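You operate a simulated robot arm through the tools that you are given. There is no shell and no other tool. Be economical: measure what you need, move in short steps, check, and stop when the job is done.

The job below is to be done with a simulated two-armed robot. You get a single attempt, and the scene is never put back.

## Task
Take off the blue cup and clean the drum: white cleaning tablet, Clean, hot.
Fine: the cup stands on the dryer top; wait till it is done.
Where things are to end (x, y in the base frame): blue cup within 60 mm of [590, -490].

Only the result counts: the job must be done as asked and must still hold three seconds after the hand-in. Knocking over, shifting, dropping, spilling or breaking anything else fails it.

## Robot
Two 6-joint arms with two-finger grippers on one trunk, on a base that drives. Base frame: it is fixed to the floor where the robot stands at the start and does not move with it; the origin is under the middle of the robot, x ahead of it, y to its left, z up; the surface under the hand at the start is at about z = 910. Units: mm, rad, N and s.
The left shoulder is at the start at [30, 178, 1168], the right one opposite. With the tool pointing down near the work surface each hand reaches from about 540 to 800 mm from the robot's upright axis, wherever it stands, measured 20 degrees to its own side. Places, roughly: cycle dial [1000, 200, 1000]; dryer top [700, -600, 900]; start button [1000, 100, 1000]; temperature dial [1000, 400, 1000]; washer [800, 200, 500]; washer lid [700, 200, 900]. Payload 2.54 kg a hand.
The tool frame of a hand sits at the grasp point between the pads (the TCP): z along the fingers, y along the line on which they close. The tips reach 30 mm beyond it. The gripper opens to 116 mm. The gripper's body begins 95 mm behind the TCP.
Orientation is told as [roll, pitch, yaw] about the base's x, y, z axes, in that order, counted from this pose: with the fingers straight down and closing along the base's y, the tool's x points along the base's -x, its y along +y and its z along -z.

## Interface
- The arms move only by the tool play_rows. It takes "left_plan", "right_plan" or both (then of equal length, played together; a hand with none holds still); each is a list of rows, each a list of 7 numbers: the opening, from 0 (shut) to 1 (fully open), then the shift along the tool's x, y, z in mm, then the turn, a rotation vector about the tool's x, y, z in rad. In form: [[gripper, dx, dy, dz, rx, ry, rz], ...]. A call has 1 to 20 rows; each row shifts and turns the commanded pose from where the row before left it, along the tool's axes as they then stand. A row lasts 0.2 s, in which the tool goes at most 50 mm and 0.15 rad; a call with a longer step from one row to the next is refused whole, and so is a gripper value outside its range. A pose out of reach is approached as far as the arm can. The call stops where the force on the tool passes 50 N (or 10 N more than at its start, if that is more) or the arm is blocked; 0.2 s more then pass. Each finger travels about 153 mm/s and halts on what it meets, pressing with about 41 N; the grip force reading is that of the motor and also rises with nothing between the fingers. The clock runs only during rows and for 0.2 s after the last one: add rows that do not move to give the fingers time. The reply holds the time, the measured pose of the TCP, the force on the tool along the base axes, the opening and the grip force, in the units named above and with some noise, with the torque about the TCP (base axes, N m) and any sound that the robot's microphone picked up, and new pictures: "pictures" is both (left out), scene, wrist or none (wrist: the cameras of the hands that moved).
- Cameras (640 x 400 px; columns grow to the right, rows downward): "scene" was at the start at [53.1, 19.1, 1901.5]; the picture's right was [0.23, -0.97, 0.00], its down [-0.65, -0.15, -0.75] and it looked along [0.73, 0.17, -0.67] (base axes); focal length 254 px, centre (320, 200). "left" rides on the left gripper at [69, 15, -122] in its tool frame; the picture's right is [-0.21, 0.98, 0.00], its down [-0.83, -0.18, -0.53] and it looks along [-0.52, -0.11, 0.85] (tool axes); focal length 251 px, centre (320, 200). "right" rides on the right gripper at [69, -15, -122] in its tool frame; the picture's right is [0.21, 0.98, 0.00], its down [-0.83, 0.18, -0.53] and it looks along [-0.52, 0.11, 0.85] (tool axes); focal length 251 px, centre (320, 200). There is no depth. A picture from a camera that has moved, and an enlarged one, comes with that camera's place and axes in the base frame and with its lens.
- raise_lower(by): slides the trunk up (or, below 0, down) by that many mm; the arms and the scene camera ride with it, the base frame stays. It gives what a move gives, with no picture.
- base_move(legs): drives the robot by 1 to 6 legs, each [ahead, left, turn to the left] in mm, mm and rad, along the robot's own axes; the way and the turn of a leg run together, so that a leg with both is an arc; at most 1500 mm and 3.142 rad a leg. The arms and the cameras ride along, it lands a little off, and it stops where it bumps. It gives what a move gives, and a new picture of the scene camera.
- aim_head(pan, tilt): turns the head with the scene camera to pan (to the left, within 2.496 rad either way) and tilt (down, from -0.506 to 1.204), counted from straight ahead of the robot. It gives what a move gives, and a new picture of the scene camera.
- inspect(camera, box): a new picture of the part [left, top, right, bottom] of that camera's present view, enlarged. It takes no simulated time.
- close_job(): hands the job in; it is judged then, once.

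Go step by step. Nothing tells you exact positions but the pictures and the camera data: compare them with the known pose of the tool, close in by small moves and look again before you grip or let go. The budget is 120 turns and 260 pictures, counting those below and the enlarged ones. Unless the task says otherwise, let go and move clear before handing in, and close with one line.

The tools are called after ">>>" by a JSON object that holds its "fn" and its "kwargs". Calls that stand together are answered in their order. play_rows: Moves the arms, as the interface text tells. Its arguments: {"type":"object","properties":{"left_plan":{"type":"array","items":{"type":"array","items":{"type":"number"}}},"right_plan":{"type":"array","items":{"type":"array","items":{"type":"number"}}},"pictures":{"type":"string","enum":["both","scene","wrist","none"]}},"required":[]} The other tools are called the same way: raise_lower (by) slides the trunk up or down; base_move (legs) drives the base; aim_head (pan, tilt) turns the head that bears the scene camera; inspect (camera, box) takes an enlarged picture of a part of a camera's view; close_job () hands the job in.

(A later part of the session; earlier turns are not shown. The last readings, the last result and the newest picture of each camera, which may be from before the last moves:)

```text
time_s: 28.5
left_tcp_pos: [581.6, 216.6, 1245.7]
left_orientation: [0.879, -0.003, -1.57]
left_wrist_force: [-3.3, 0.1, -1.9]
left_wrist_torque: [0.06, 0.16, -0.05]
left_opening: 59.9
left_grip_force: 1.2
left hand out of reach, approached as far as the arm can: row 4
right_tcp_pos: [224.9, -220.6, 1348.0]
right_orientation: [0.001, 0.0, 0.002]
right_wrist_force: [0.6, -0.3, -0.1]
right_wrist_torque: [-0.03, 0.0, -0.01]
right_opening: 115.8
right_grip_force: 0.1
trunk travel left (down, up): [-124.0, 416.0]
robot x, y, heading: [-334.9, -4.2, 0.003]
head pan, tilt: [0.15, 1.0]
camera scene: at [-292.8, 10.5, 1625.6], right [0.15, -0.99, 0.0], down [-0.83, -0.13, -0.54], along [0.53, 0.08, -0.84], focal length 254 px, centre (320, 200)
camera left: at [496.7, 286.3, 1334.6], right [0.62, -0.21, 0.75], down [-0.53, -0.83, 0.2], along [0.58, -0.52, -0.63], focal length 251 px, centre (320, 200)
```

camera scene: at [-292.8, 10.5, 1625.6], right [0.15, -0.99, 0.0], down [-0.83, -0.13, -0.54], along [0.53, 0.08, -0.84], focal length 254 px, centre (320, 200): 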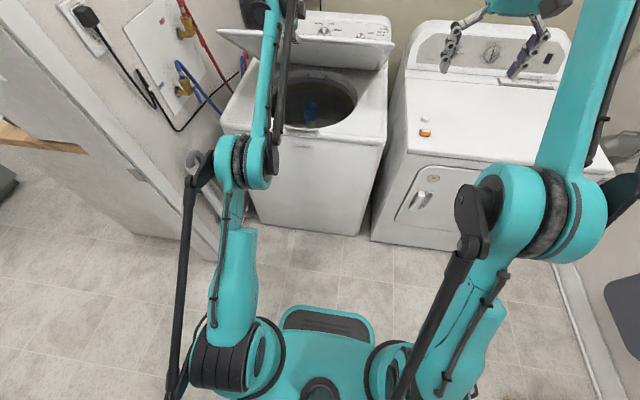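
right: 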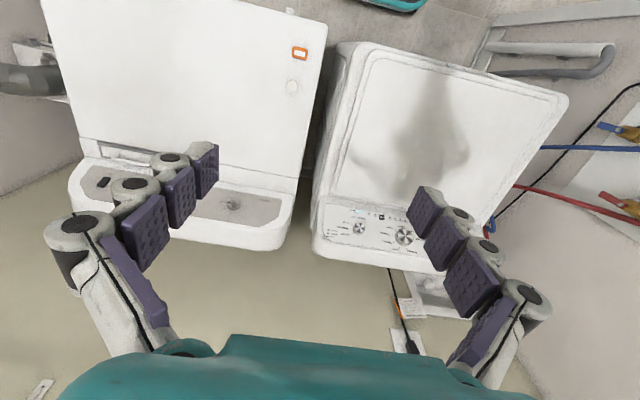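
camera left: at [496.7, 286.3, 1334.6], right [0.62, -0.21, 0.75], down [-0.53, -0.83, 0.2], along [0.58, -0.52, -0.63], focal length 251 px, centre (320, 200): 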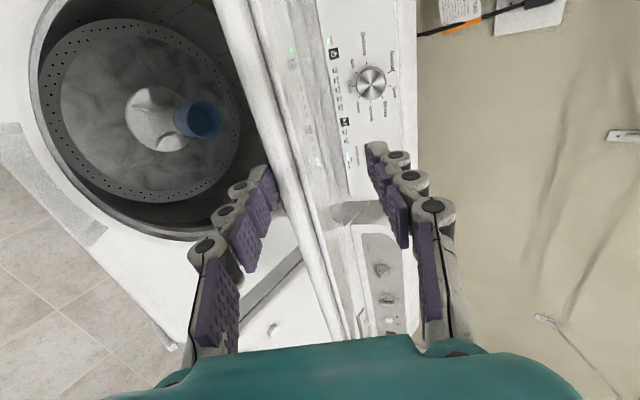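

The arm is at its upper reach; I continue the arc by alternating base and trunk steps.

>>> {"fn": "base_move", "kwargs": {"legs": [[55, 0, 0]]}}

>>> {"fn": "raise_lower", "kwargs": {"by": 55}}

>>> {"fn": "play_rows", "kwargs": {"left_plan": [[0.5, 0, 0, 0, 0.08, 0, 0], [0.5, 0, 0, 0, 0.08, 0, 0], [0.5, 0, 0, 0, 0, 0, 0]]}}

```text
time_s: 29.5
left_tcp_pos: [636.4, 216.8, 1245.5]
left_orientation: [0.881, -0.001, -1.569]
left_wrist_force: [-3.9, -0.1, -2.2]
left_wrist_torque: [0.03, 0.34, -0.09]
left_opening: 60.3
left_grip_force: 2.2
right_tcp_pos: [280.1, -221.1, 1348.0]
right_orientation: [0.0, 0.0, 0.002]
right_wrist_force: [1.4, 0.8, 0.4]
right_wrist_torque: [-0.02, 0.08, -0.04]
right_opening: 115.9
right_grip_force: 0.1
trunk travel left (down, up): [-124.0, 416.0]
robot x, y, heading: [-280.6, -2.2, 0.004]
head pan, tilt: [0.15, 1.0]
camera scene: at [-237.8, 10.4, 1625.5], right [0.15, -0.99, 0.0], down [-0.83, -0.13, -0.54], along [0.53, 0.08, -0.84], focal length 254 px, centre (320, 200)
```

scene: 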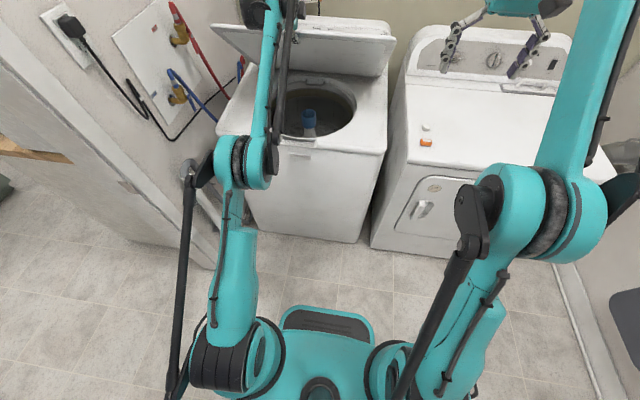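

```text
time_s: 30.4
left_tcp_pos: [634.3, 217.8, 1299.9]
left_orientation: [0.879, -0.001, -1.569]
left_wrist_force: [-1.8, 0.0, 0.0]
left_wrist_torque: [0.0, 0.08, -0.02]
left_opening: 59.3
left_grip_force: 1.3
right_tcp_pos: [279.7, -219.4, 1403.4]
right_orientation: [0.001, 0.0, 0.002]
right_wrist_force: [0.5, 0.1, -0.8]
right_wrist_torque: [-0.02, -0.01, 0.0]
right_opening: 116.4
right_grip_force: 0.1
trunk travel left (down, up): [-179.0, 361.0]
robot x, y, heading: [-279.2, 0.3, 0.001]
head pan, tilt: [0.15, 1.0]
```

```text
time_s: 31.2
left_tcp_pos: [611.0, 215.2, 1287.1]
left_orientation: [0.759, -0.003, -1.569]
left_wrist_force: [-2.8, -1.1, -0.1]
left_wrist_torque: [0.02, 0.13, -0.05]
left_opening: 59.6
left_grip_force: 1.9
left hand out of reach, approached as far as the arm can: row 1, 2
right_tcp_pos: [279.7, -221.0, 1402.5]
right_orientation: [0.0, 0.0, 0.002]
right_wrist_force: [-0.3, -0.2, -0.4]
right_wrist_torque: [0.0, -0.02, -0.01]
right_opening: 116.3
right_grip_force: 0.0
trunk travel left (down, up): [-179.0, 361.0]
robot x, y, heading: [-281.0, -0.9, -0.003]
head pan, tilt: [0.15, 1.0]
camera scene: at [-239.1, 10.5, 1680.6], right [0.15, -0.99, 0.0], down [-0.83, -0.13, -0.54], along [0.53, 0.08, -0.84], focal length 254 px, centre (320, 200)
camera left: at [537.3, 285.2, 1385.8], right [0.71, -0.21, 0.67], down [-0.5, -0.83, 0.26], along [0.5, -0.52, -0.69], focal length 251 px, centre (320, 200)
```

scene: 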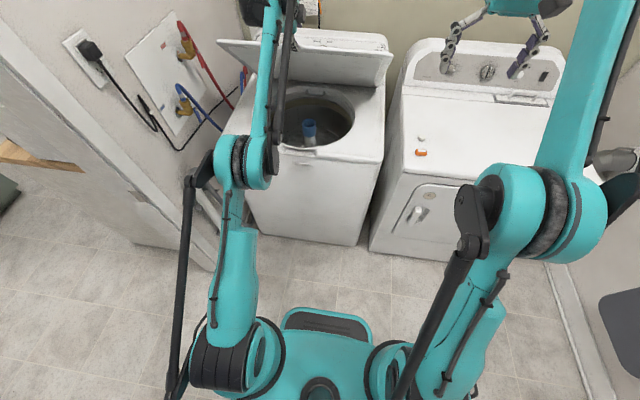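
left: 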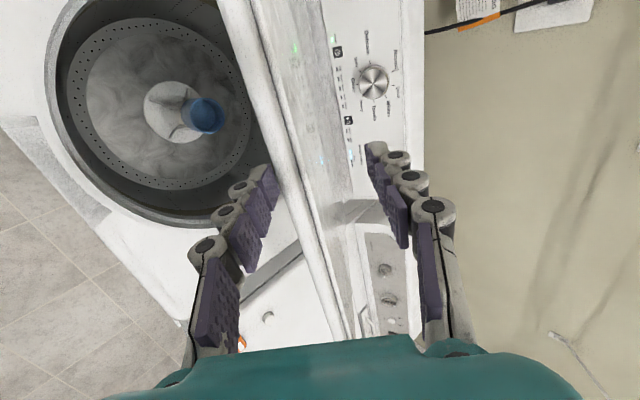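

>>> {"fn": "raise_lower", "kwargs": {"by": 40}}

>>> {"fn": "base_move", "kwargs": {"legs": [[70, 0, 0]]}}

>>> {"fn": "raise_lower", "kwargs": {"by": 40}}

>>> {"fn": "base_move", "kwargs": {"legs": [[60, 0, 0]]}}

>>> {"fn": "play_rows", "kwargs": {"left_plan": [[0.5, 0, 0, 0, 0.1, 0, 0], [0.5, 0, 0, 0, 0.1, 0, 0], [0.5, 0, 0, 0, 0, 0, 0]]}}

```text
time_s: 32.0
left_tcp_pos: [612.2, 216.2, 1327.7]
left_orientation: [0.759, -0.001, -1.57]
left_wrist_force: [-0.2, -0.3, -0.5]
left_wrist_torque: [0.02, 0.02, 0.0]
left_opening: 58.0
left_grip_force: 0.2
right_tcp_pos: [280.0, -219.7, 1442.6]
right_orientation: [0.001, 0.0, 0.001]
right_wrist_force: [0.9, 0.0, 0.1]
right_wrist_torque: [0.02, 0.02, 0.01]
right_opening: 116.0
right_grip_force: 0.0
trunk travel left (down, up): [-219.0, 321.0]
robot x, y, heading: [-278.8, 0.9, -0.001]
head pan, tilt: [0.15, 1.0]
```

```text
time_s: 33.1
left_tcp_pos: [679.7, 215.9, 1326.8]
left_orientation: [0.759, -0.002, -1.569]
left_wrist_force: [0.6, 0.1, 0.0]
left_wrist_torque: [0.01, 0.02, 0.02]
left_opening: 57.7
left_grip_force: 0.0
right_tcp_pos: [349.9, -220.0, 1440.8]
right_orientation: [0.0, 0.002, 0.003]
right_wrist_force: [1.2, 1.2, 0.0]
right_wrist_torque: [0.0, 0.1, -0.03]
right_opening: 115.8
right_grip_force: 0.1
trunk travel left (down, up): [-219.0, 321.0]
robot x, y, heading: [-211.1, 1.2, 0.004]
head pan, tilt: [0.15, 1.0]
camera scene: at [-168.4, 10.6, 1720.5], right [0.15, -0.99, 0.0], down [-0.83, -0.13, -0.54], along [0.53, 0.08, -0.84], focal length 254 px, centre (320, 200)
```

scene: 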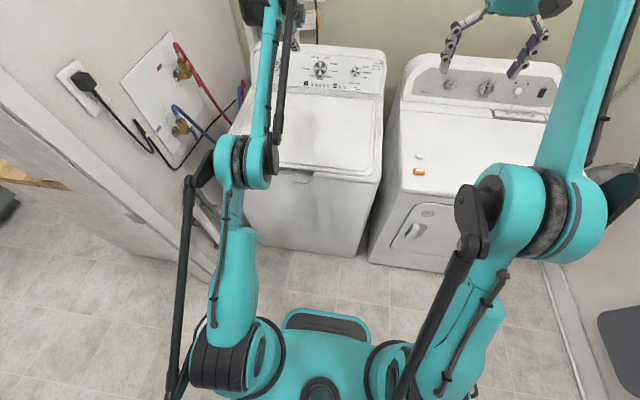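

```text
time_s: 33.9
left_tcp_pos: [677.1, 215.6, 1367.7]
left_orientation: [0.761, -0.002, -1.569]
left_wrist_force: [-0.1, 0.8, -0.1]
left_wrist_torque: [0.0, -0.02, -0.02]
left_opening: 57.9
left_grip_force: 0.1
right_tcp_pos: [347.7, -220.8, 1481.2]
right_orientation: [0.0, 0.0, 0.001]
right_wrist_force: [0.4, 0.0, 0.1]
right_wrist_torque: [0.02, -0.02, -0.01]
right_opening: 115.9
right_grip_force: 0.0
trunk travel left (down, up): [-259.0, 281.0]
robot x, y, heading: [-211.3, 0.8, -0.001]
head pan, tilt: [0.15, 1.0]
```

```text
time_s: 34.9
left_tcp_pos: [739.4, 216.5, 1365.8]
left_orientation: [0.76, -0.001, -1.569]
left_wrist_force: [1.3, -0.5, -0.2]
left_wrist_torque: [-0.01, 0.0, 0.0]
left_opening: 58.0
left_grip_force: 0.1
right_tcp_pos: [408.2, -220.0, 1482.2]
right_orientation: [-0.001, 0.0, 0.0]
right_wrist_force: [0.5, 0.3, -0.6]
right_wrist_torque: [-0.01, 0.1, -0.03]
right_opening: 115.9
right_grip_force: 0.1
trunk travel left (down, up): [-259.0, 281.0]
robot x, y, heading: [-149.6, -4.0, -0.002]
head pan, tilt: [0.15, 1.0]
camera scene: at [-109.7, 10.6, 1760.5], right [0.15, -0.99, 0.0], down [-0.83, -0.13, -0.54], along [0.53, 0.08, -0.84], focal length 254 px, centre (320, 200)
```

scene: 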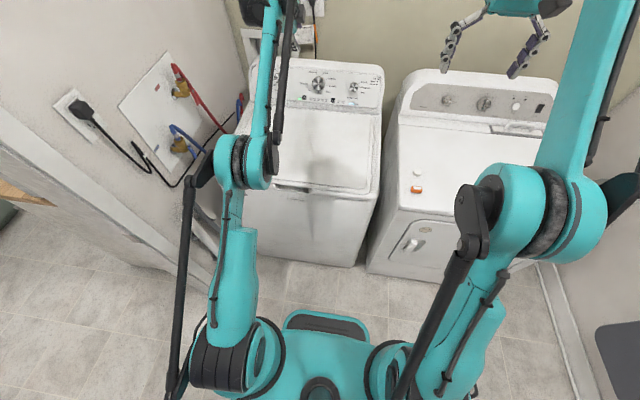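

```text
time_s: 35.7
left_tcp_pos: [716.7, 215.4, 1356.6]
left_orientation: [0.661, -0.001, -1.57]
left_wrist_force: [-0.4, -0.8, 0.1]
left_wrist_torque: [-0.04, -0.02, 0.02]
left_opening: 57.9
left_grip_force: 0.1
left hand out of reach, approached as far as the arm can: row 1, 2
right_tcp_pos: [406.2, -220.1, 1482.2]
right_orientation: [0.001, -0.001, 0.001]
right_wrist_force: [-0.6, 0.6, -0.3]
right_wrist_torque: [0.01, -0.02, 0.0]
right_opening: 116.1
right_grip_force: 0.2
trunk travel left (down, up): [-259.0, 281.0]
robot x, y, heading: [-152.6, -1.6, 0.007]
head pan, tilt: [0.15, 1.0]
camera scene: at [-112.5, 10.7, 1760.6], right [0.15, -0.99, 0.0], down [-0.83, -0.13, -0.54], along [0.53, 0.08, -0.84], focal length 254 px, centre (320, 200)
camera left: at [654.0, 284.5, 1461.0], right [0.77, -0.21, 0.6], down [-0.47, -0.83, 0.31], along [0.43, -0.52, -0.74], focal length 251 px, centre (320, 200)
```

scene: 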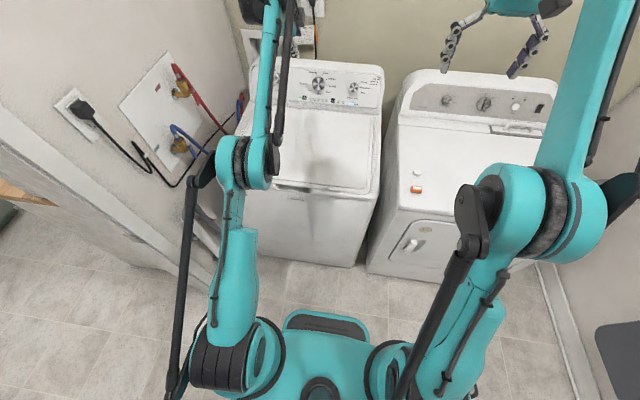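
left: 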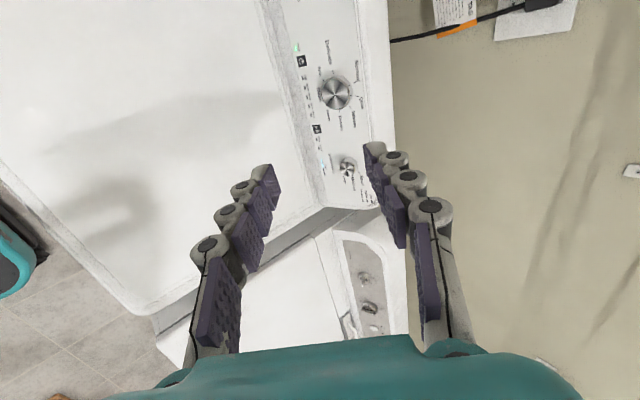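

The hand slid off the lip while I chained base and trunk steps, and the lid closed again. I go back to the start of the lift and this time drive forward and raise in matched steps while staying hooked deeper.

>>> {"fn": "base_move", "kwargs": {"legs": [[-181, 0, 0]]}}

>>> {"fn": "raise_lower", "kwargs": {"by": -120}}

>>> {"fn": "play_rows", "kwargs": {"left_plan": [[0.5, 0, 0, 0, -0.15, 0, 0], [0.5, 0, 0, 0, -0.15, 0, 0], [0.5, 0, 0, 0, -0.15, 0, 0], [0.5, 0, 0, 0, -0.15, 0, 0], [0.5, 0, 0, 0, -0.15, 0, 0], [0.5, 0, 0, 0, -0.15, 0, 0], [0.5, 0, 0, 0, 0, 0, 0]], "pictures": "none"}}

```text
time_s: 37.2
left_tcp_pos: [537.7, 212.2, 1354.9]
left_orientation: [0.661, -0.003, -1.572]
left_wrist_force: [0.7, 0.2, 0.4]
left_wrist_torque: [-0.02, -0.01, -0.04]
left_opening: 58.0
left_grip_force: 0.1
right_tcp_pos: [225.7, -221.6, 1483.3]
right_orientation: [0.0, -0.003, -0.002]
right_wrist_force: [-0.3, 0.2, 0.8]
right_wrist_torque: [0.02, -0.02, -0.01]
right_opening: 115.9
right_grip_force: 0.1
trunk travel left (down, up): [-259.0, 281.0]
robot x, y, heading: [-331.4, -2.0, 0.002]
head pan, tilt: [0.15, 1.0]
camera scene: at [-291.2, 10.6, 1760.6], right [0.15, -0.99, 0.0], down [-0.83, -0.12, -0.54], along [0.53, 0.08, -0.84], focal length 254 px, centre (320, 200)
```

scene: 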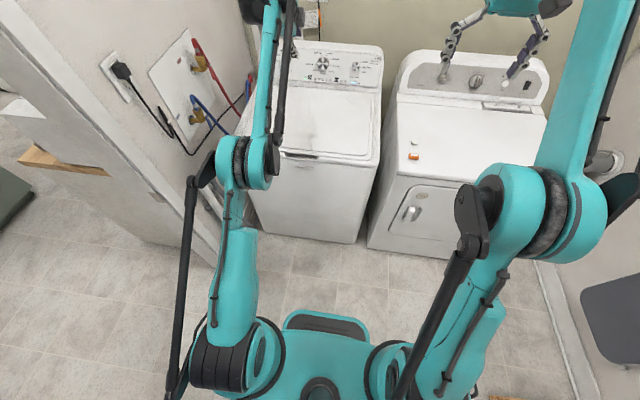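

```text
time_s: 38.7
left_tcp_pos: [539.5, 211.7, 1236.6]
left_orientation: [0.661, -0.003, -1.572]
left_wrist_force: [-0.5, -1.1, -0.1]
left_wrist_torque: [0.03, -0.03, 0.03]
left_opening: 58.2
left_grip_force: 0.0
right_tcp_pos: [227.6, -222.5, 1363.0]
right_orientation: [-0.001, 0.001, -0.004]
right_wrist_force: [0.0, -0.3, 0.7]
right_wrist_torque: [0.03, 0.02, 0.03]
right_opening: 116.1
right_grip_force: 0.2
trunk travel left (down, up): [-139.0, 401.0]
robot x, y, heading: [-328.5, 0.1, -0.002]
head pan, tilt: [0.15, 1.0]
```

```text
time_s: 40.3
left_tcp_pos: [539.9, 212.4, 1236.7]
left_orientation: [1.533, -0.001, -1.574]
left_wrist_force: [0.1, 0.1, 0.3]
left_wrist_torque: [0.0, 0.01, 0.04]
left_opening: 58.1
left_grip_force: 0.1
right_tcp_pos: [226.7, -221.4, 1362.8]
right_orientation: [-0.001, 0.0, -0.003]
right_wrist_force: [0.1, -0.1, 1.2]
right_wrist_torque: [-0.01, -0.03, -0.04]
right_opening: 116.2
right_grip_force: 0.3
trunk travel left (down, up): [-139.0, 401.0]
robot x, y, heading: [-330.1, 0.1, -0.003]
head pan, tilt: [0.15, 1.0]
```

>>> {"fn": "play_rows", "kwargs": {"left_plan": [[0.5, 0, -20, -38, -0.01, 0, 0], [0.5, 0, -20, -38, -0.01, 0, 0], [0.5, 0, -20, -38, -0.01, 0, 0], [0.5, 0, -45, 0, 0, 0, 0], [0.5, 0, -45, 0, 0, 0, 0], [0.5, 0, -45, 0, 0, 0, 0], [0.5, 0, -45, 0, 0, 0, 0], [0.5, 0, -38, 0, 0, 0, 0], [0.5, 0, 0, 0, 0, 0, 0]], "pictures": "wrist"}}

```text
time_s: 42.3
left_tcp_pos: [429.8, 198.5, 957.7]
left_orientation: [1.565, -0.003, -1.568]
left_wrist_force: [0.1, -0.4, 0.6]
left_wrist_torque: [-0.04, 0.01, -0.03]
left_opening: 57.8
left_grip_force: 0.1
left hand out of reach, approached as far as the arm can: row 3, 4, 5
right_tcp_pos: [227.5, -222.8, 1363.9]
right_orientation: [0.0, -0.001, -0.003]
right_wrist_force: [-0.9, -0.5, -0.4]
right_wrist_torque: [0.01, -0.01, 0.01]
right_opening: 116.1
right_grip_force: 0.1
trunk travel left (down, up): [-139.0, 401.0]
robot x, y, heading: [-329.7, 0.2, -0.002]
head pan, tilt: [0.15, 1.0]
camera left: at [307.8, 267.3, 972.1], right [0.01, -0.21, 0.98], down [-0.53, -0.83, -0.18], along [0.85, -0.52, -0.12], focal length 251 px, centre (320, 200)
```

left: 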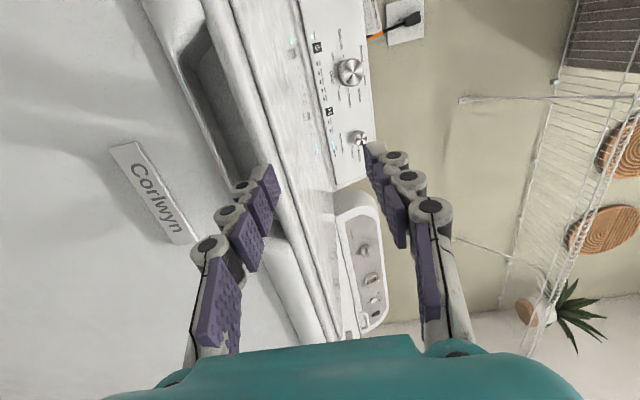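

>>> {"fn": "play_rows", "kwargs": {"left_plan": [[0.5, 14, -24, 0, 0, 0, 0], [0.5, 0, 0, 0, 0, 0, 0]], "pictures": "none"}}

```text
time_s: 42.9
left_tcp_pos: [433.1, 212.0, 934.9]
left_orientation: [1.563, -0.006, -1.567]
left_wrist_force: [-0.4, -0.4, -0.6]
left_wrist_torque: [-0.02, 0.04, 0.02]
left_opening: 58.4
left_grip_force: 0.1
left hand out of reach, approached as far as the arm can: row 1
right_tcp_pos: [226.6, -222.8, 1362.5]
right_orientation: [0.0, 0.001, -0.003]
right_wrist_force: [0.0, -0.1, -0.5]
right_wrist_torque: [0.01, 0.02, 0.03]
right_opening: 115.8
right_grip_force: 0.1
trunk travel left (down, up): [-139.0, 401.0]
robot x, y, heading: [-329.3, -2.0, -0.001]
head pan, tilt: [0.15, 1.0]
```

>>> {"fn": "play_rows", "kwargs": {"left_plan": [[0.5, 0, -2, 10, 0, 0, 0], [0.5, 0, 0, 10, 0, 0, 0], [0.5, 0, 0, 9, 0, 0, 0], [0.5, 0, 4, 0, 0, 0, 0], [0.5, 0, 8, 0, 0, 0, 0], [0.5, 0, 10, 0, 0, 0, 0], [0.5, 0, 10, 0, 0, 0, 0], [0.5, 0, 5, 12, 0.03, 0, 0], [0.5, 0, 5, 14, 0.03, 0, 0], [0.5, 0, 5, 14, 0.03, 0, 0], [0.5, 0, 0, 0, 0, 0, 0]], "pictures": "wrist"}}

```text
time_s: 45.3
left_tcp_pos: [498.0, 209.1, 977.8]
left_orientation: [1.499, -0.002, -1.573]
left_wrist_force: [-2.7, 0.6, -5.1]
left_wrist_torque: [0.04, 0.22, -0.05]
left_opening: 62.2
left_grip_force: 3.1
left hand out of reach, approached as far as the arm can: row 1
right_tcp_pos: [227.4, -221.4, 1362.8]
right_orientation: [-0.001, 0.001, -0.003]
right_wrist_force: [0.7, -0.2, -0.1]
right_wrist_torque: [-0.02, 0.0, 0.04]
right_opening: 115.9
right_grip_force: 0.1
trunk travel left (down, up): [-139.0, 401.0]
robot x, y, heading: [-330.3, -0.0, 0.0]
head pan, tilt: [0.15, 1.0]
camera left: at [377.8, 279.1, 999.7], right [0.07, -0.21, 0.97], down [-0.55, -0.82, -0.14], along [0.83, -0.52, -0.17], focal length 251 px, centre (320, 200)
```

left: 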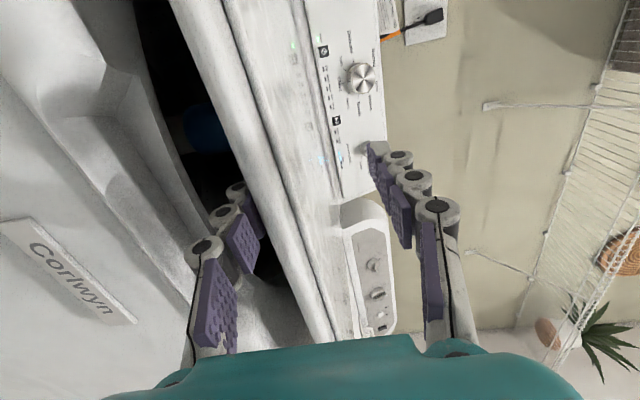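

Deeper hook now. I run the arc by 0.4 rad.

>>> {"fn": "play_rows", "kwargs": {"left_plan": [[0.5, 0, 36, 5, 0.08, 0, 0], [0.5, 0, 36, 5, 0.08, 0, 0], [0.5, 0, 36, 5, 0.08, 0, 0], [0.5, 0, 36, 5, 0.08, 0, 0], [0.5, 0, 0, 0, 0, 0, 0]], "pictures": "wrist"}}

>>> {"fn": "base_move", "kwargs": {"legs": [[50, 0, 0]]}}

```text
time_s: 46.5
left_tcp_pos: [548.1, 208.8, 1114.3]
left_orientation: [1.177, -0.002, -1.571]
left_wrist_force: [-2.7, 0.0, -4.1]
left_wrist_torque: [-0.07, 0.09, -0.07]
left_opening: 61.6
left_grip_force: 2.8
right_tcp_pos: [228.2, -222.1, 1362.8]
right_orientation: [0.0, 0.001, -0.003]
right_wrist_force: [0.3, 0.2, 0.3]
right_wrist_torque: [-0.01, 0.03, 0.02]
right_opening: 116.0
right_grip_force: 0.1
trunk travel left (down, up): [-139.0, 401.0]
robot x, y, heading: [-329.4, -0.6, -0.005]
head pan, tilt: [0.15, 1.0]
camera left: at [441.0, 278.2, 1174.2], right [0.37, -0.21, 0.9], down [-0.56, -0.82, 0.04], along [0.74, -0.52, -0.43], focal length 251 px, centre (320, 200)
```

left: 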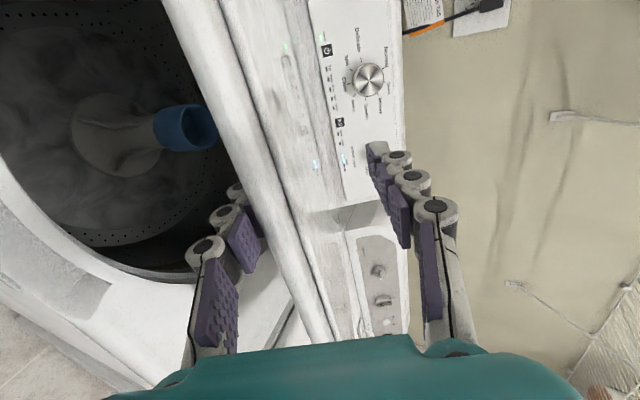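

```text
time_s: 47.4
left_tcp_pos: [598.2, 208.0, 1114.0]
left_orientation: [1.179, 0.0, -1.573]
left_wrist_force: [-4.9, 0.4, -4.5]
left_wrist_torque: [0.03, 0.23, 0.03]
left_opening: 62.4
left_grip_force: 3.6
right_tcp_pos: [279.6, -223.7, 1362.1]
right_orientation: [0.0, 0.0, -0.003]
right_wrist_force: [0.6, -0.3, 0.6]
right_wrist_torque: [-0.03, 0.02, 0.01]
right_opening: 116.0
right_grip_force: 0.0
trunk travel left (down, up): [-139.0, 401.0]
robot x, y, heading: [-279.2, 0.8, -0.0]
head pan, tilt: [0.15, 1.0]
camera scene: at [-238.6, 10.4, 1640.5], right [0.15, -0.99, 0.0], down [-0.83, -0.12, -0.54], along [0.53, 0.08, -0.84], focal length 254 px, centre (320, 200)
```

scene: 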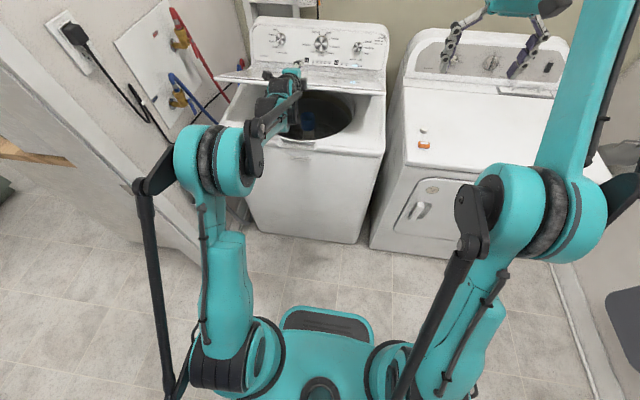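

>>> {"fn": "raise_lower", "kwargs": {"by": 60}}

>>> {"fn": "play_rows", "kwargs": {"left_plan": [[0.5, 0, 0, 0, 0.12, 0, 0], [0.5, 0, 0, 0, 0.12, 0, 0], [0.5, 0, 0, 0, 0, 0, 0]], "pictures": "wrist"}}

>>> {"fn": "base_move", "kwargs": {"legs": [[50, 0, 0]]}}

```text
time_s: 48.4
left_tcp_pos: [598.2, 207.4, 1174.3]
left_orientation: [1.181, -0.002, -1.574]
left_wrist_force: [-2.9, -0.4, -2.0]
left_wrist_torque: [-0.05, 0.14, 0.01]
left_opening: 60.9
left_grip_force: 2.8
right_tcp_pos: [278.7, -222.1, 1421.4]
right_orientation: [-0.001, 0.0, -0.004]
right_wrist_force: [-0.3, -1.2, -0.3]
right_wrist_torque: [0.02, 0.02, -0.02]
right_opening: 115.9
right_grip_force: 0.1
trunk travel left (down, up): [-199.0, 341.0]
robot x, y, heading: [-279.3, -0.9, -0.002]
head pan, tilt: [0.15, 1.0]
```

```text
time_s: 49.2
left_tcp_pos: [597.8, 206.9, 1174.1]
left_orientation: [0.937, -0.001, -1.573]
left_wrist_force: [-1.3, -0.1, -4.6]
left_wrist_torque: [-0.04, -0.18, -0.01]
left_opening: 59.7
left_grip_force: 1.3
right_tcp_pos: [278.3, -222.8, 1421.9]
right_orientation: [0.0, 0.0, -0.004]
right_wrist_force: [0.0, 0.3, -0.2]
right_wrist_torque: [-0.01, 0.02, -0.01]
right_opening: 116.0
right_grip_force: 0.0
trunk travel left (down, up): [-199.0, 341.0]
robot x, y, heading: [-278.6, -0.4, -0.0]
head pan, tilt: [0.15, 1.0]
camera left: at [510.2, 277.3, 1258.2], right [0.58, -0.22, 0.79], down [-0.54, -0.82, 0.17], along [0.61, -0.52, -0.59], focal length 251 px, centre (320, 200)
```

left: 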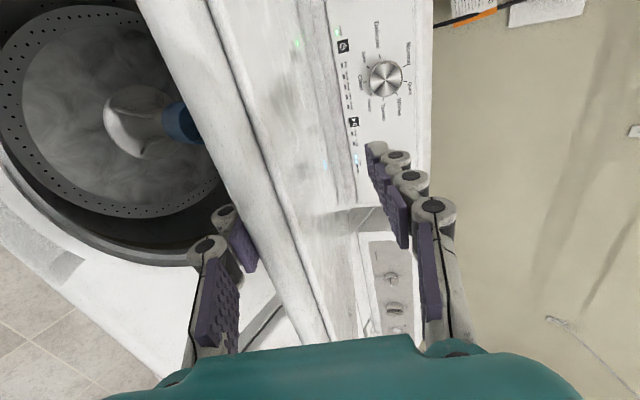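

```text
time_s: 50.1
left_tcp_pos: [649.8, 207.9, 1174.3]
left_orientation: [0.938, -0.001, -1.575]
left_wrist_force: [-12.6, 1.2, 3.5]
left_wrist_torque: [0.01, 1.06, 0.18]
left_opening: 61.5
left_grip_force: 2.4
right_tcp_pos: [328.8, -223.1, 1422.3]
right_orientation: [0.0, -0.001, -0.001]
right_wrist_force: [-0.2, 0.1, 0.9]
right_wrist_torque: [0.01, 0.06, 0.0]
right_opening: 115.8
right_grip_force: 0.0
trunk travel left (down, up): [-199.0, 341.0]
robot x, y, heading: [-233.4, 0.3, -0.002]
head pan, tilt: [0.15, 1.0]
camera scene: at [-188.0, 10.2, 1700.6], right [0.15, -0.99, 0.0], down [-0.83, -0.12, -0.54], along [0.53, 0.08, -0.84], focal length 254 px, centre (320, 200)
```

scene: 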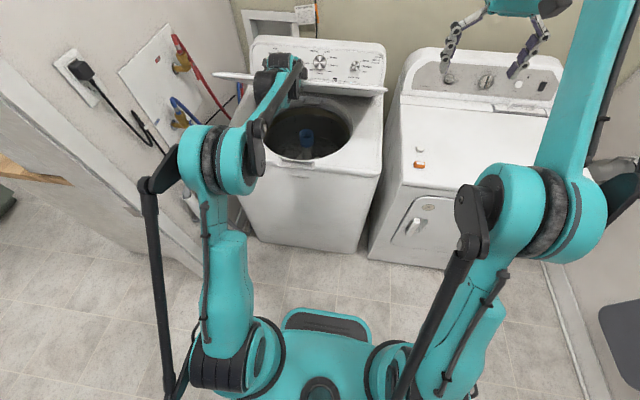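

>>> {"fn": "raise_lower", "kwargs": {"by": 60}}

>>> {"fn": "play_rows", "kwargs": {"left_plan": [[0.5, 0, 0, 0, 0.06, 0, 0], [0.5, 0, 0, 0, 0.06, 0, 0], [0.5, 0, 0, 0, 0, 0, 0]], "pictures": "both"}}

```text
time_s: 51.1
left_tcp_pos: [648.2, 207.2, 1235.2]
left_orientation: [0.938, -0.002, -1.573]
left_wrist_force: [-3.1, 0.2, -1.2]
left_wrist_torque: [0.01, 0.1, 0.09]
left_opening: 59.9
left_grip_force: 1.4
right_tcp_pos: [327.7, -222.4, 1483.9]
right_orientation: [0.0, -0.001, -0.001]
right_wrist_force: [-1.3, -0.6, 0.3]
right_wrist_torque: [0.02, -0.01, -0.02]
right_opening: 115.9
right_grip_force: 0.1
trunk travel left (down, up): [-259.0, 281.0]
robot x, y, heading: [-229.2, -0.9, -0.004]
head pan, tilt: [0.15, 1.0]
```

```text
time_s: 51.9
left_tcp_pos: [649.6, 208.5, 1234.6]
left_orientation: [0.818, -0.002, -1.574]
left_wrist_force: [-1.6, -0.2, -3.5]
left_wrist_torque: [-0.04, 0.03, 0.01]
left_opening: 59.5
left_grip_force: 1.6
right_tcp_pos: [330.3, -223.1, 1482.7]
right_orientation: [0.001, 0.001, -0.002]
right_wrist_force: [-0.2, -0.3, -0.2]
right_wrist_torque: [0.01, -0.01, 0.01]
right_opening: 115.9
right_grip_force: 0.0
trunk travel left (down, up): [-259.0, 281.0]
robot x, y, heading: [-229.2, 0.5, -0.003]
head pan, tilt: [0.15, 1.0]
camera scene: at [-188.2, 10.4, 1760.5], right [0.15, -0.99, 0.0], down [-0.83, -0.12, -0.54], along [0.53, 0.08, -0.84], focal length 254 px, centre (320, 200)
camera left: at [571.2, 278.0, 1328.5], right [0.67, -0.22, 0.71], down [-0.52, -0.82, 0.23], along [0.54, -0.52, -0.66], focal length 251 px, centre (320, 200)
```

scene: 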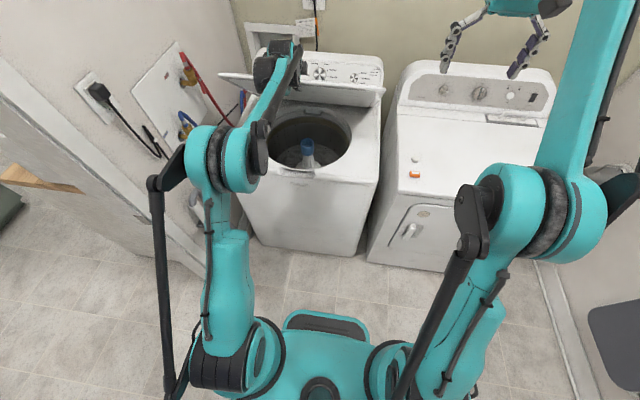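
left: 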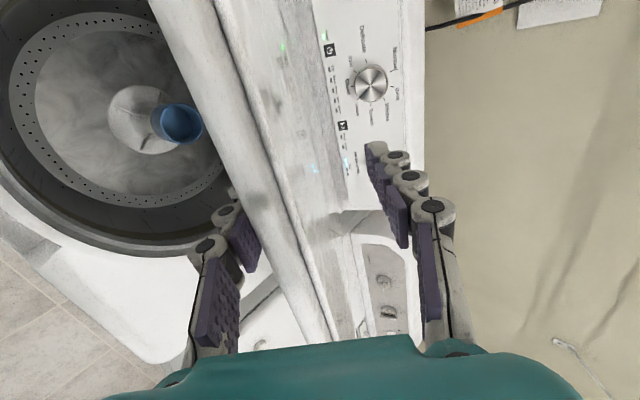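

>>> {"fn": "base_move", "kwargs": {"legs": [[45, 0, 0]]}}

>>> {"fn": "raise_lower", "kwargs": {"by": 40}}

>>> {"fn": "play_rows", "kwargs": {"left_plan": [[0.5, 0, 0, 0, 0.07, 0, 0], [0.5, 0, 0, 0, 0.07, 0, 0], [0.5, 0, 0, 0, 0, 0, 0]], "pictures": "wrist"}}

```text
time_s: 52.8
left_tcp_pos: [693.0, 207.9, 1235.2]
left_orientation: [0.821, -0.002, -1.574]
left_wrist_force: [-1.0, 0.4, -1.5]
left_wrist_torque: [0.0, -0.1, -0.02]
left_opening: 60.1
left_grip_force: 1.3
right_tcp_pos: [372.8, -223.6, 1483.4]
right_orientation: [0.0, 0.0, -0.003]
right_wrist_force: [0.7, -1.0, 0.7]
right_wrist_torque: [0.03, 0.0, 0.01]
right_opening: 116.1
right_grip_force: 0.1
trunk travel left (down, up): [-259.0, 281.0]
robot x, y, heading: [-183.3, 0.8, -0.003]
head pan, tilt: [0.15, 1.0]
camera scene: at [-144.9, 10.1, 1760.6], right [0.15, -0.99, 0.0], down [-0.83, -0.12, -0.54], along [0.53, 0.08, -0.84], focal length 254 px, centre (320, 200)
```

scene: 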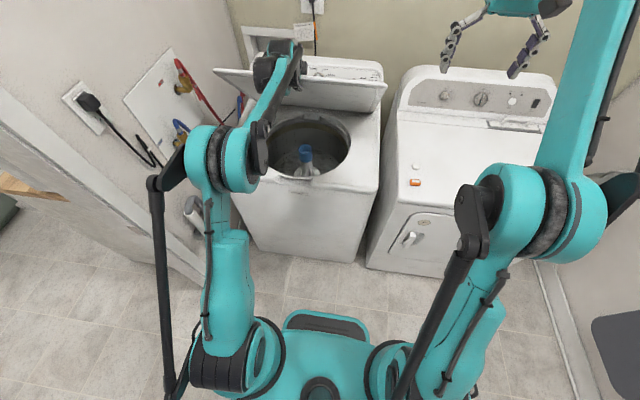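

```text
time_s: 53.6
left_tcp_pos: [694.3, 206.9, 1275.2]
left_orientation: [0.819, -0.003, -1.574]
left_wrist_force: [-1.3, 0.1, -0.4]
left_wrist_torque: [-0.02, 0.02, 0.04]
left_opening: 59.0
left_grip_force: 1.0
right_tcp_pos: [372.1, -222.4, 1522.3]
right_orientation: [0.0, -0.001, -0.004]
right_wrist_force: [-0.6, -0.7, -0.2]
right_wrist_torque: [-0.01, 0.0, -0.04]
right_opening: 116.1
right_grip_force: 0.0
trunk travel left (down, up): [-299.0, 241.0]
robot x, y, heading: [-185.2, -4.3, -0.001]
head pan, tilt: [0.15, 1.0]
```

```text
time_s: 54.5
left_tcp_pos: [693.2, 207.5, 1275.2]
left_orientation: [0.678, -0.001, -1.576]
left_wrist_force: [-1.1, 0.9, -1.1]
left_wrist_torque: [-0.03, 0.07, 0.01]
left_opening: 59.1
left_grip_force: 1.0
right_tcp_pos: [374.1, -222.9, 1522.2]
right_orientation: [-0.002, 0.0, -0.001]
right_wrist_force: [0.3, -0.1, 0.8]
right_wrist_torque: [-0.01, -0.01, 0.04]
right_opening: 115.9
right_grip_force: 0.1
trunk travel left (down, up): [-299.0, 241.0]
robot x, y, heading: [-186.6, 0.4, -0.004]
head pan, tilt: [0.15, 1.0]
camera left: at [628.6, 277.4, 1379.8], right [0.76, -0.22, 0.61], down [-0.48, -0.82, 0.3], along [0.44, -0.52, -0.73], focal length 251 px, centre (320, 200)
```

left: 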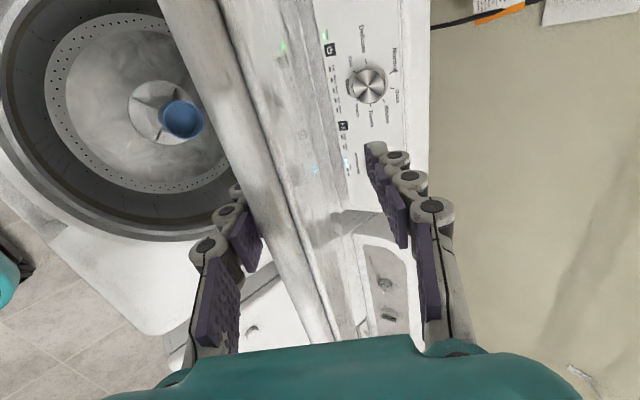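

>>> {"fn": "base_move", "kwargs": {"legs": [[50, 0, 0]]}}

>>> {"fn": "raise_lower", "kwargs": {"by": 32}}

>>> {"fn": "play_rows", "kwargs": {"left_plan": [[0.5, 0, 0, 0, 0.07, 0, 0], [0.5, 0, 0, 0, 0.07, 0, 0], [0.5, 0, 0, 0, 0, 0, 0]], "pictures": "wrist"}}

>>> {"fn": "base_move", "kwargs": {"legs": [[55, 0, 0]]}}

>>> {"fn": "raise_lower", "kwargs": {"by": 25}}

>>> {"fn": "play_rows", "kwargs": {"left_plan": [[0.5, 0, 0, 0, 0.07, 0, 0], [0.5, 0, 0, 0, 0.07, 0, 0], [0.5, 0, 0, 0, 0, 0, 0]], "pictures": "wrist"}}

```text
time_s: 55.4
left_tcp_pos: [741.3, 206.1, 1277.1]
left_orientation: [0.68, -0.003, -1.575]
left_wrist_force: [-0.2, 0.3, -1.1]
left_wrist_torque: [-0.03, -0.08, 0.0]
left_opening: 60.0
left_grip_force: 1.4
right_tcp_pos: [421.2, -224.1, 1523.8]
right_orientation: [0.001, -0.001, -0.004]
right_wrist_force: [0.2, 0.5, 0.4]
right_wrist_torque: [0.0, 0.03, 0.01]
right_opening: 116.0
right_grip_force: 0.1
trunk travel left (down, up): [-299.0, 241.0]
robot x, y, heading: [-133.9, -0.5, -0.004]
head pan, tilt: [0.15, 1.0]
camera scene: at [-96.5, 9.8, 1800.6], right [0.15, -0.99, 0.0], down [-0.83, -0.12, -0.54], along [0.53, 0.08, -0.84], focal length 254 px, centre (320, 200)
```

scene: 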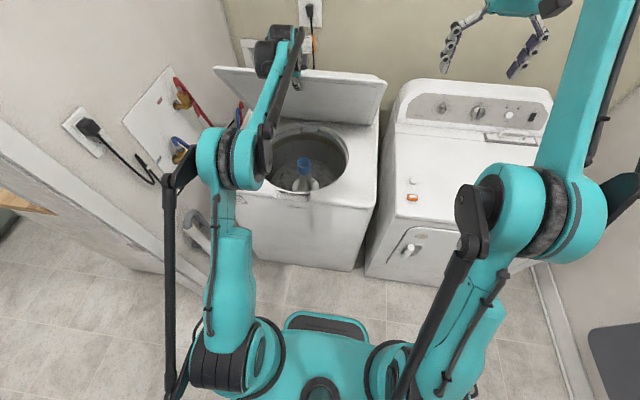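

```text
time_s: 56.1
left_tcp_pos: [742.4, 206.3, 1307.8]
left_orientation: [0.677, 0.001, -1.574]
left_wrist_force: [0.2, -0.9, -0.6]
left_wrist_torque: [-0.01, 0.0, 0.01]
left_opening: 57.9
left_grip_force: 0.0
right_tcp_pos: [422.0, -223.7, 1554.1]
right_orientation: [0.001, 0.0, -0.005]
right_wrist_force: [0.7, 0.9, 0.0]
right_wrist_torque: [0.04, 0.03, 0.0]
right_opening: 116.0
right_grip_force: 0.0
trunk travel left (down, up): [-331.0, 209.0]
robot x, y, heading: [-133.9, 2.7, -0.007]
head pan, tilt: [0.15, 1.0]
```

```text
time_s: 56.9
left_tcp_pos: [743.1, 206.9, 1308.5]
left_orientation: [0.537, -0.002, -1.575]
left_wrist_force: [-0.6, 0.5, -0.4]
left_wrist_torque: [-0.01, 0.01, 0.03]
left_opening: 58.4
left_grip_force: 0.0
right_tcp_pos: [421.3, -224.4, 1554.2]
right_orientation: [0.0, 0.0, -0.005]
right_wrist_force: [-0.4, 0.5, 0.4]
right_wrist_torque: [-0.02, 0.0, 0.0]
right_opening: 116.0
right_grip_force: 0.0
trunk travel left (down, up): [-331.0, 209.0]
robot x, y, heading: [-137.0, 0.2, -0.002]
head pan, tilt: [0.15, 1.0]
camera left: at [693.4, 276.4, 1420.2], right [0.84, -0.22, 0.5], down [-0.43, -0.82, 0.37], along [0.33, -0.52, -0.78], focal length 251 px, centre (320, 200)
```

left: 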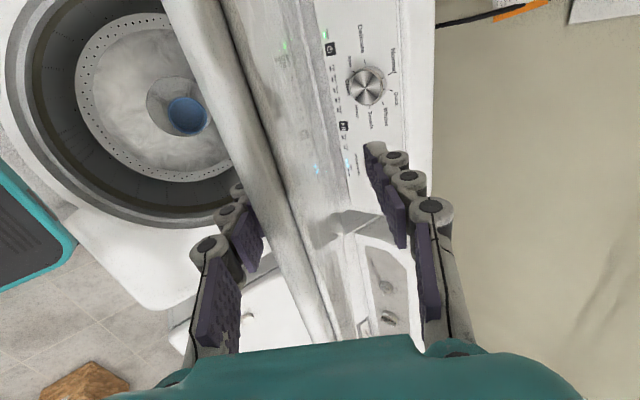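

```text
time_s: 57.9
left_tcp_pos: [797.2, 208.3, 1310.4]
left_orientation: [0.541, -0.003, -1.572]
left_wrist_force: [-3.9, -0.5, 19.3]
left_wrist_torque: [-0.01, -0.45, 0.16]
left_opening: 62.0
left_grip_force: 3.7
right_tcp_pos: [475.8, -223.9, 1555.9]
right_orientation: [0.0, -0.001, -0.003]
right_wrist_force: [1.0, 0.3, -0.4]
right_wrist_torque: [-0.01, 0.09, 0.02]
right_opening: 116.1
right_grip_force: 0.0
trunk travel left (down, up): [-331.0, 209.0]
robot x, y, heading: [-80.3, -2.1, 0.001]
head pan, tilt: [0.15, 1.0]
camera scene: at [-41.9, 9.5, 1832.8], right [0.15, -0.99, 0.0], down [-0.83, -0.12, -0.54], along [0.54, 0.08, -0.84], focal length 254 px, centre (320, 200)
```

scene: 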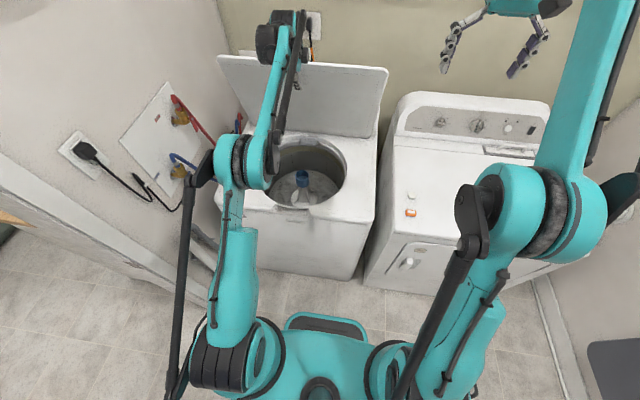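

```text
time_s: 58.6
left_tcp_pos: [798.6, 207.5, 1335.2]
left_orientation: [0.537, -0.003, -1.573]
left_wrist_force: [0.5, 0.2, 1.1]
left_wrist_torque: [-0.01, -0.07, -0.01]
left_opening: 59.1
left_grip_force: 0.8
right_tcp_pos: [478.6, -222.9, 1578.9]
right_orientation: [0.0, 0.0, -0.003]
right_wrist_force: [-0.7, -0.3, 0.4]
right_wrist_torque: [-0.01, 0.0, 0.01]
right_opening: 116.1
right_grip_force: 0.0
trunk travel left (down, up): [-356.0, 184.0]
robot x, y, heading: [-80.1, -2.6, -0.003]
head pan, tilt: [0.15, 1.0]
```

```text
time_s: 59.4
left_tcp_pos: [774.6, 208.1, 1324.0]
left_orientation: [0.4, -0.001, -1.572]
left_wrist_force: [1.3, -0.4, -0.7]
left_wrist_torque: [0.01, 0.03, 0.07]
left_opening: 58.9
left_grip_force: 0.2
left hand out of reach, approached as far as the arm can: row 1, 2
right_tcp_pos: [478.3, -223.6, 1579.8]
right_orientation: [0.001, 0.002, -0.003]
right_wrist_force: [0.3, 0.2, 0.3]
right_wrist_torque: [-0.01, -0.02, -0.01]
right_opening: 116.0
right_grip_force: 0.1
trunk travel left (down, up): [-356.0, 184.0]
robot x, y, heading: [-76.9, -2.5, -0.004]
head pan, tilt: [0.15, 1.0]
camera left: at [741.7, 277.0, 1442.5], right [0.9, -0.22, 0.38], down [-0.38, -0.82, 0.42], along [0.22, -0.52, -0.82], focal length 251 px, centre (320, 200)
```

left: 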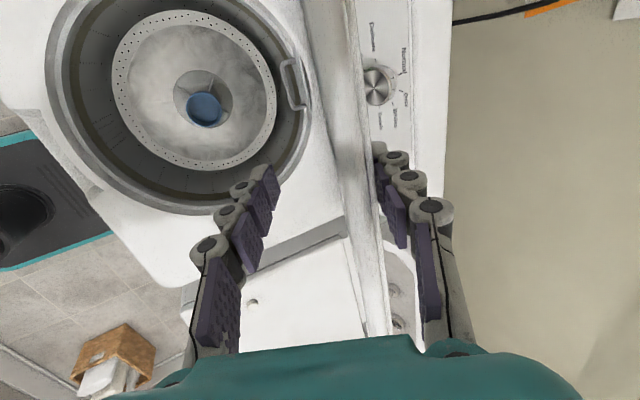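

>>> {"fn": "inspect", "kwargs": {"camera": "scene", "box": [190, 20, 430, 250]}}

```text
1.74 times, centred on (310, 135) of scene
camera zoom: at [-39.7, 9.8, 1857.5], right [0.15, -0.99, 0.0], down [-0.83, -0.12, -0.54], along [0.53, 0.08, -0.84], focal length 442 px, centre (337, 313)
```

zoom: 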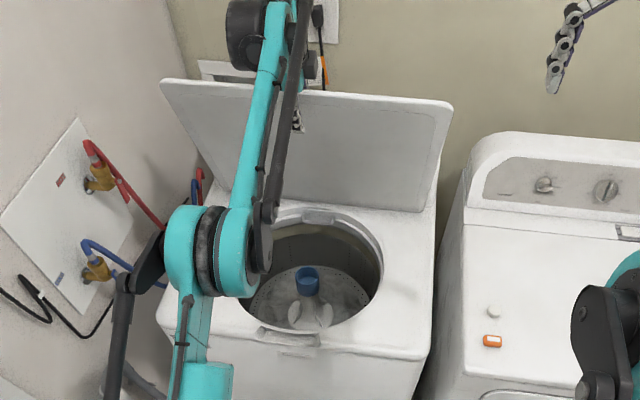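

The lid is at about 70°, between the fingers. Now driving forward should push it fully open.

>>> {"fn": "base_move", "kwargs": {"legs": [[70, 0, 0]]}}

>>> {"fn": "base_move", "kwargs": {"legs": [[50, 0, 0]]}}

```text
time_s: 60.4
left_tcp_pos: [841.2, 207.6, 1326.3]
left_orientation: [0.401, -0.001, -1.573]
left_wrist_force: [-0.3, 1.9, 15.2]
left_wrist_torque: [-0.12, -0.29, 0.09]
left_opening: 59.8
left_grip_force: 2.3
right_tcp_pos: [544.0, -224.3, 1579.9]
right_orientation: [0.0, -0.001, -0.004]
right_wrist_force: [0.8, -0.5, -1.0]
right_wrist_torque: [0.04, 0.09, -0.03]
right_opening: 116.0
right_grip_force: 0.0
trunk travel left (down, up): [-356.0, 184.0]
robot x, y, heading: [-17.4, -1.5, -0.001]
head pan, tilt: [0.15, 1.0]
camera scene: at [26.9, 9.5, 1857.6], right [0.15, -0.99, 0.0], down [-0.83, -0.12, -0.54], along [0.53, 0.08, -0.84], focal length 254 px, centre (320, 200)
```

scene: 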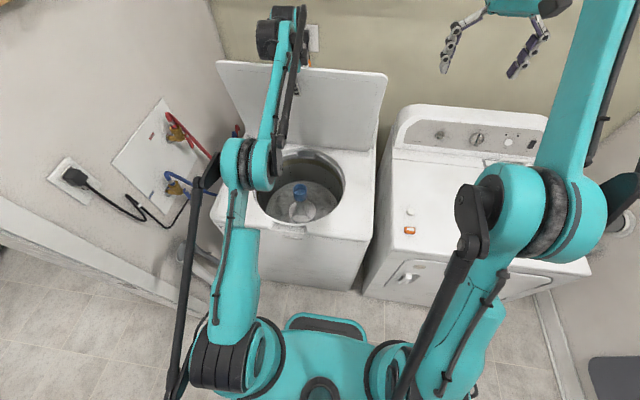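

```text
time_s: 61.3
left_tcp_pos: [888.2, 208.0, 1327.7]
left_orientation: [0.403, 0.0, -1.573]
left_wrist_force: [2.4, -0.1, 4.0]
left_wrist_torque: [-0.07, -0.12, 0.07]
left_opening: 59.5
left_grip_force: 1.0
right_tcp_pos: [591.6, -223.1, 1581.1]
right_orientation: [-0.002, -0.001, -0.002]
right_wrist_force: [0.4, 0.2, -0.3]
right_wrist_torque: [-0.02, -0.03, -0.03]
right_opening: 115.9
right_grip_force: 0.2
trunk travel left (down, up): [-356.0, 184.0]
robot x, y, heading: [36.4, -3.3, 0.002]
head pan, tilt: [0.15, 1.0]
camera scene: at [72.5, 9.5, 1857.6], right [0.15, -0.99, 0.0], down [-0.83, -0.12, -0.54], along [0.54, 0.08, -0.84], focal length 254 px, centre (320, 200)
```

scene: 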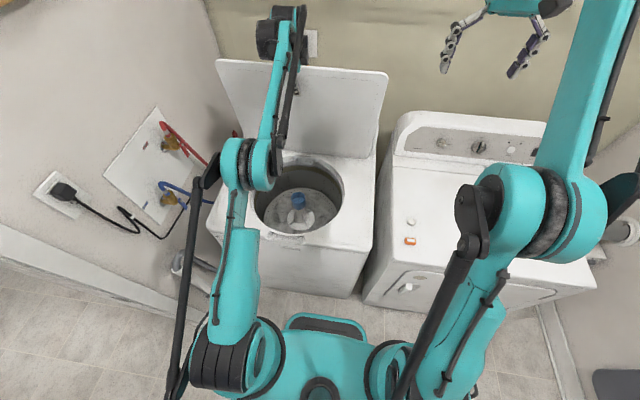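

>>> {"fn": "base_move", "kwargs": {"legs": [[35, 0, 0]]}}

>>> {"fn": "play_rows", "kwargs": {"left_plan": [[0.5, 0, 0, 0, 0, 0, 0]], "pictures": "wrist"}}

```text
time_s: 62.2
left_tcp_pos: [923.1, 206.6, 1327.9]
left_orientation: [0.403, -0.002, -1.573]
left_wrist_force: [0.1, 0.8, 11.4]
left_wrist_torque: [-0.19, -0.56, 0.09]
left_opening: 60.2
left_grip_force: 1.4
right_tcp_pos: [625.9, -223.5, 1580.3]
right_orientation: [0.001, -0.001, -0.001]
right_wrist_force: [-0.3, 0.6, -0.8]
right_wrist_torque: [-0.01, -0.07, -0.03]
right_opening: 115.9
right_grip_force: 0.0
trunk travel left (down, up): [-356.0, 184.0]
robot x, y, heading: [71.6, -1.1, 0.001]
head pan, tilt: [0.15, 1.0]
camera scene: at [107.4, 9.5, 1857.7], right [0.15, -0.99, 0.0], down [-0.83, -0.12, -0.54], along [0.54, 0.08, -0.84], focal length 254 px, centre (320, 200)
```

scene: 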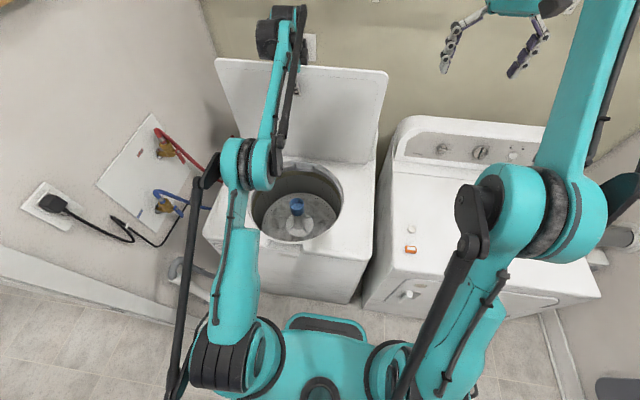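

```text
time_s: 62.6
left_tcp_pos: [924.3, 207.5, 1326.6]
left_orientation: [0.403, -0.002, -1.574]
left_wrist_force: [0.5, -0.8, 0.5]
left_wrist_torque: [-0.02, 0.06, -0.03]
left_opening: 58.9
left_grip_force: 0.8
right_tcp_pos: [626.3, -223.0, 1580.5]
right_orientation: [0.002, 0.002, -0.001]
right_wrist_force: [-0.4, 0.5, 0.9]
right_wrist_torque: [-0.05, -0.04, 0.03]
right_opening: 115.7
right_grip_force: 0.1
trunk travel left (down, up): [-356.0, 184.0]
robot x, y, heading: [70.7, -1.4, -0.002]
head pan, tilt: [0.15, 1.0]
camera left: at [890.9, 277.4, 1444.6], right [0.9, -0.22, 0.38], down [-0.38, -0.82, 0.42], along [0.23, -0.52, -0.82], focal length 251 px, centre (320, 200)
```

left: 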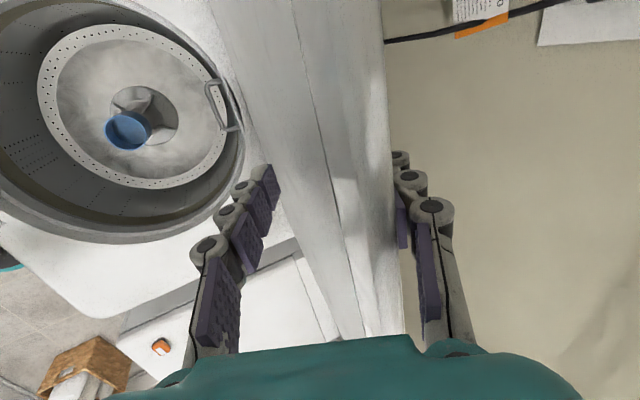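

>>> {"fn": "base_move", "kwargs": {"legs": [[35, 0, 0]]}}

>>> {"fn": "play_rows", "kwargs": {"left_plan": [[0.5, 0, 0, 0, 0, 0, 0]], "pictures": "wrist"}}

```text
time_s: 63.4
left_tcp_pos: [955.0, 208.8, 1328.0]
left_orientation: [0.401, -0.002, -1.571]
left_wrist_force: [-28.1, 0.3, 2.9]
left_wrist_torque: [-0.39, 1.12, -0.09]
left_opening: 78.2
left_grip_force: 15.8
right_tcp_pos: [659.5, -222.8, 1580.6]
right_orientation: [0.0, -0.004, 0.0]
right_wrist_force: [0.4, 0.3, -0.4]
right_wrist_torque: [-0.03, 0.06, 0.01]
right_opening: 115.8
right_grip_force: 0.0
trunk travel left (down, up): [-356.0, 184.0]
robot x, y, heading: [108.0, -2.2, -0.007]
head pan, tilt: [0.15, 1.0]
camera scene: at [140.5, 9.3, 1857.7], right [0.15, -0.99, 0.0], down [-0.83, -0.12, -0.54], along [0.54, 0.08, -0.84], focal length 254 px, centre (320, 200)
```

scene: 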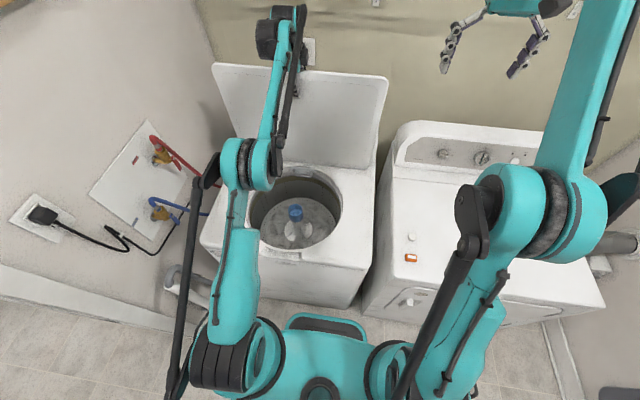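

```text
time_s: 63.8
left_tcp_pos: [954.1, 207.9, 1329.6]
left_orientation: [0.398, -0.002, -1.571]
left_wrist_force: [-24.2, -1.6, -2.2]
left_wrist_torque: [0.0, 0.88, 0.01]
left_opening: 75.4
left_grip_force: 13.4
right_tcp_pos: [658.3, -223.4, 1581.6]
right_orientation: [0.0, -0.004, 0.001]
right_wrist_force: [-0.5, 0.7, 0.1]
right_wrist_torque: [0.02, 0.05, 0.01]
right_opening: 115.9
right_grip_force: 0.0
trunk travel left (down, up): [-356.0, 184.0]
robot x, y, heading: [105.8, -1.4, -0.002]
head pan, tilt: [0.15, 1.0]
camera left: at [920.6, 278.1, 1446.7], right [0.9, -0.21, 0.38], down [-0.37, -0.82, 0.42], along [0.22, -0.52, -0.82], focal length 251 px, centre (320, 200)
```

left: 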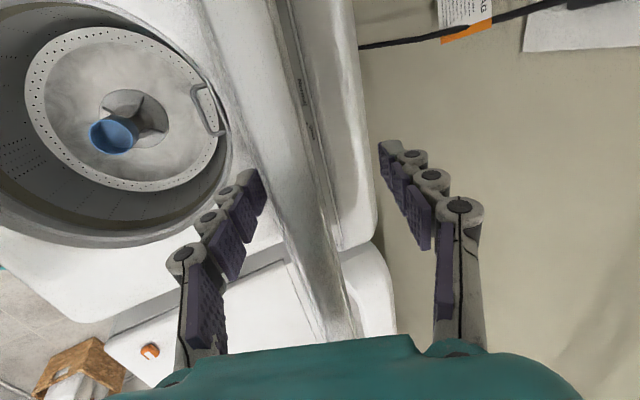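

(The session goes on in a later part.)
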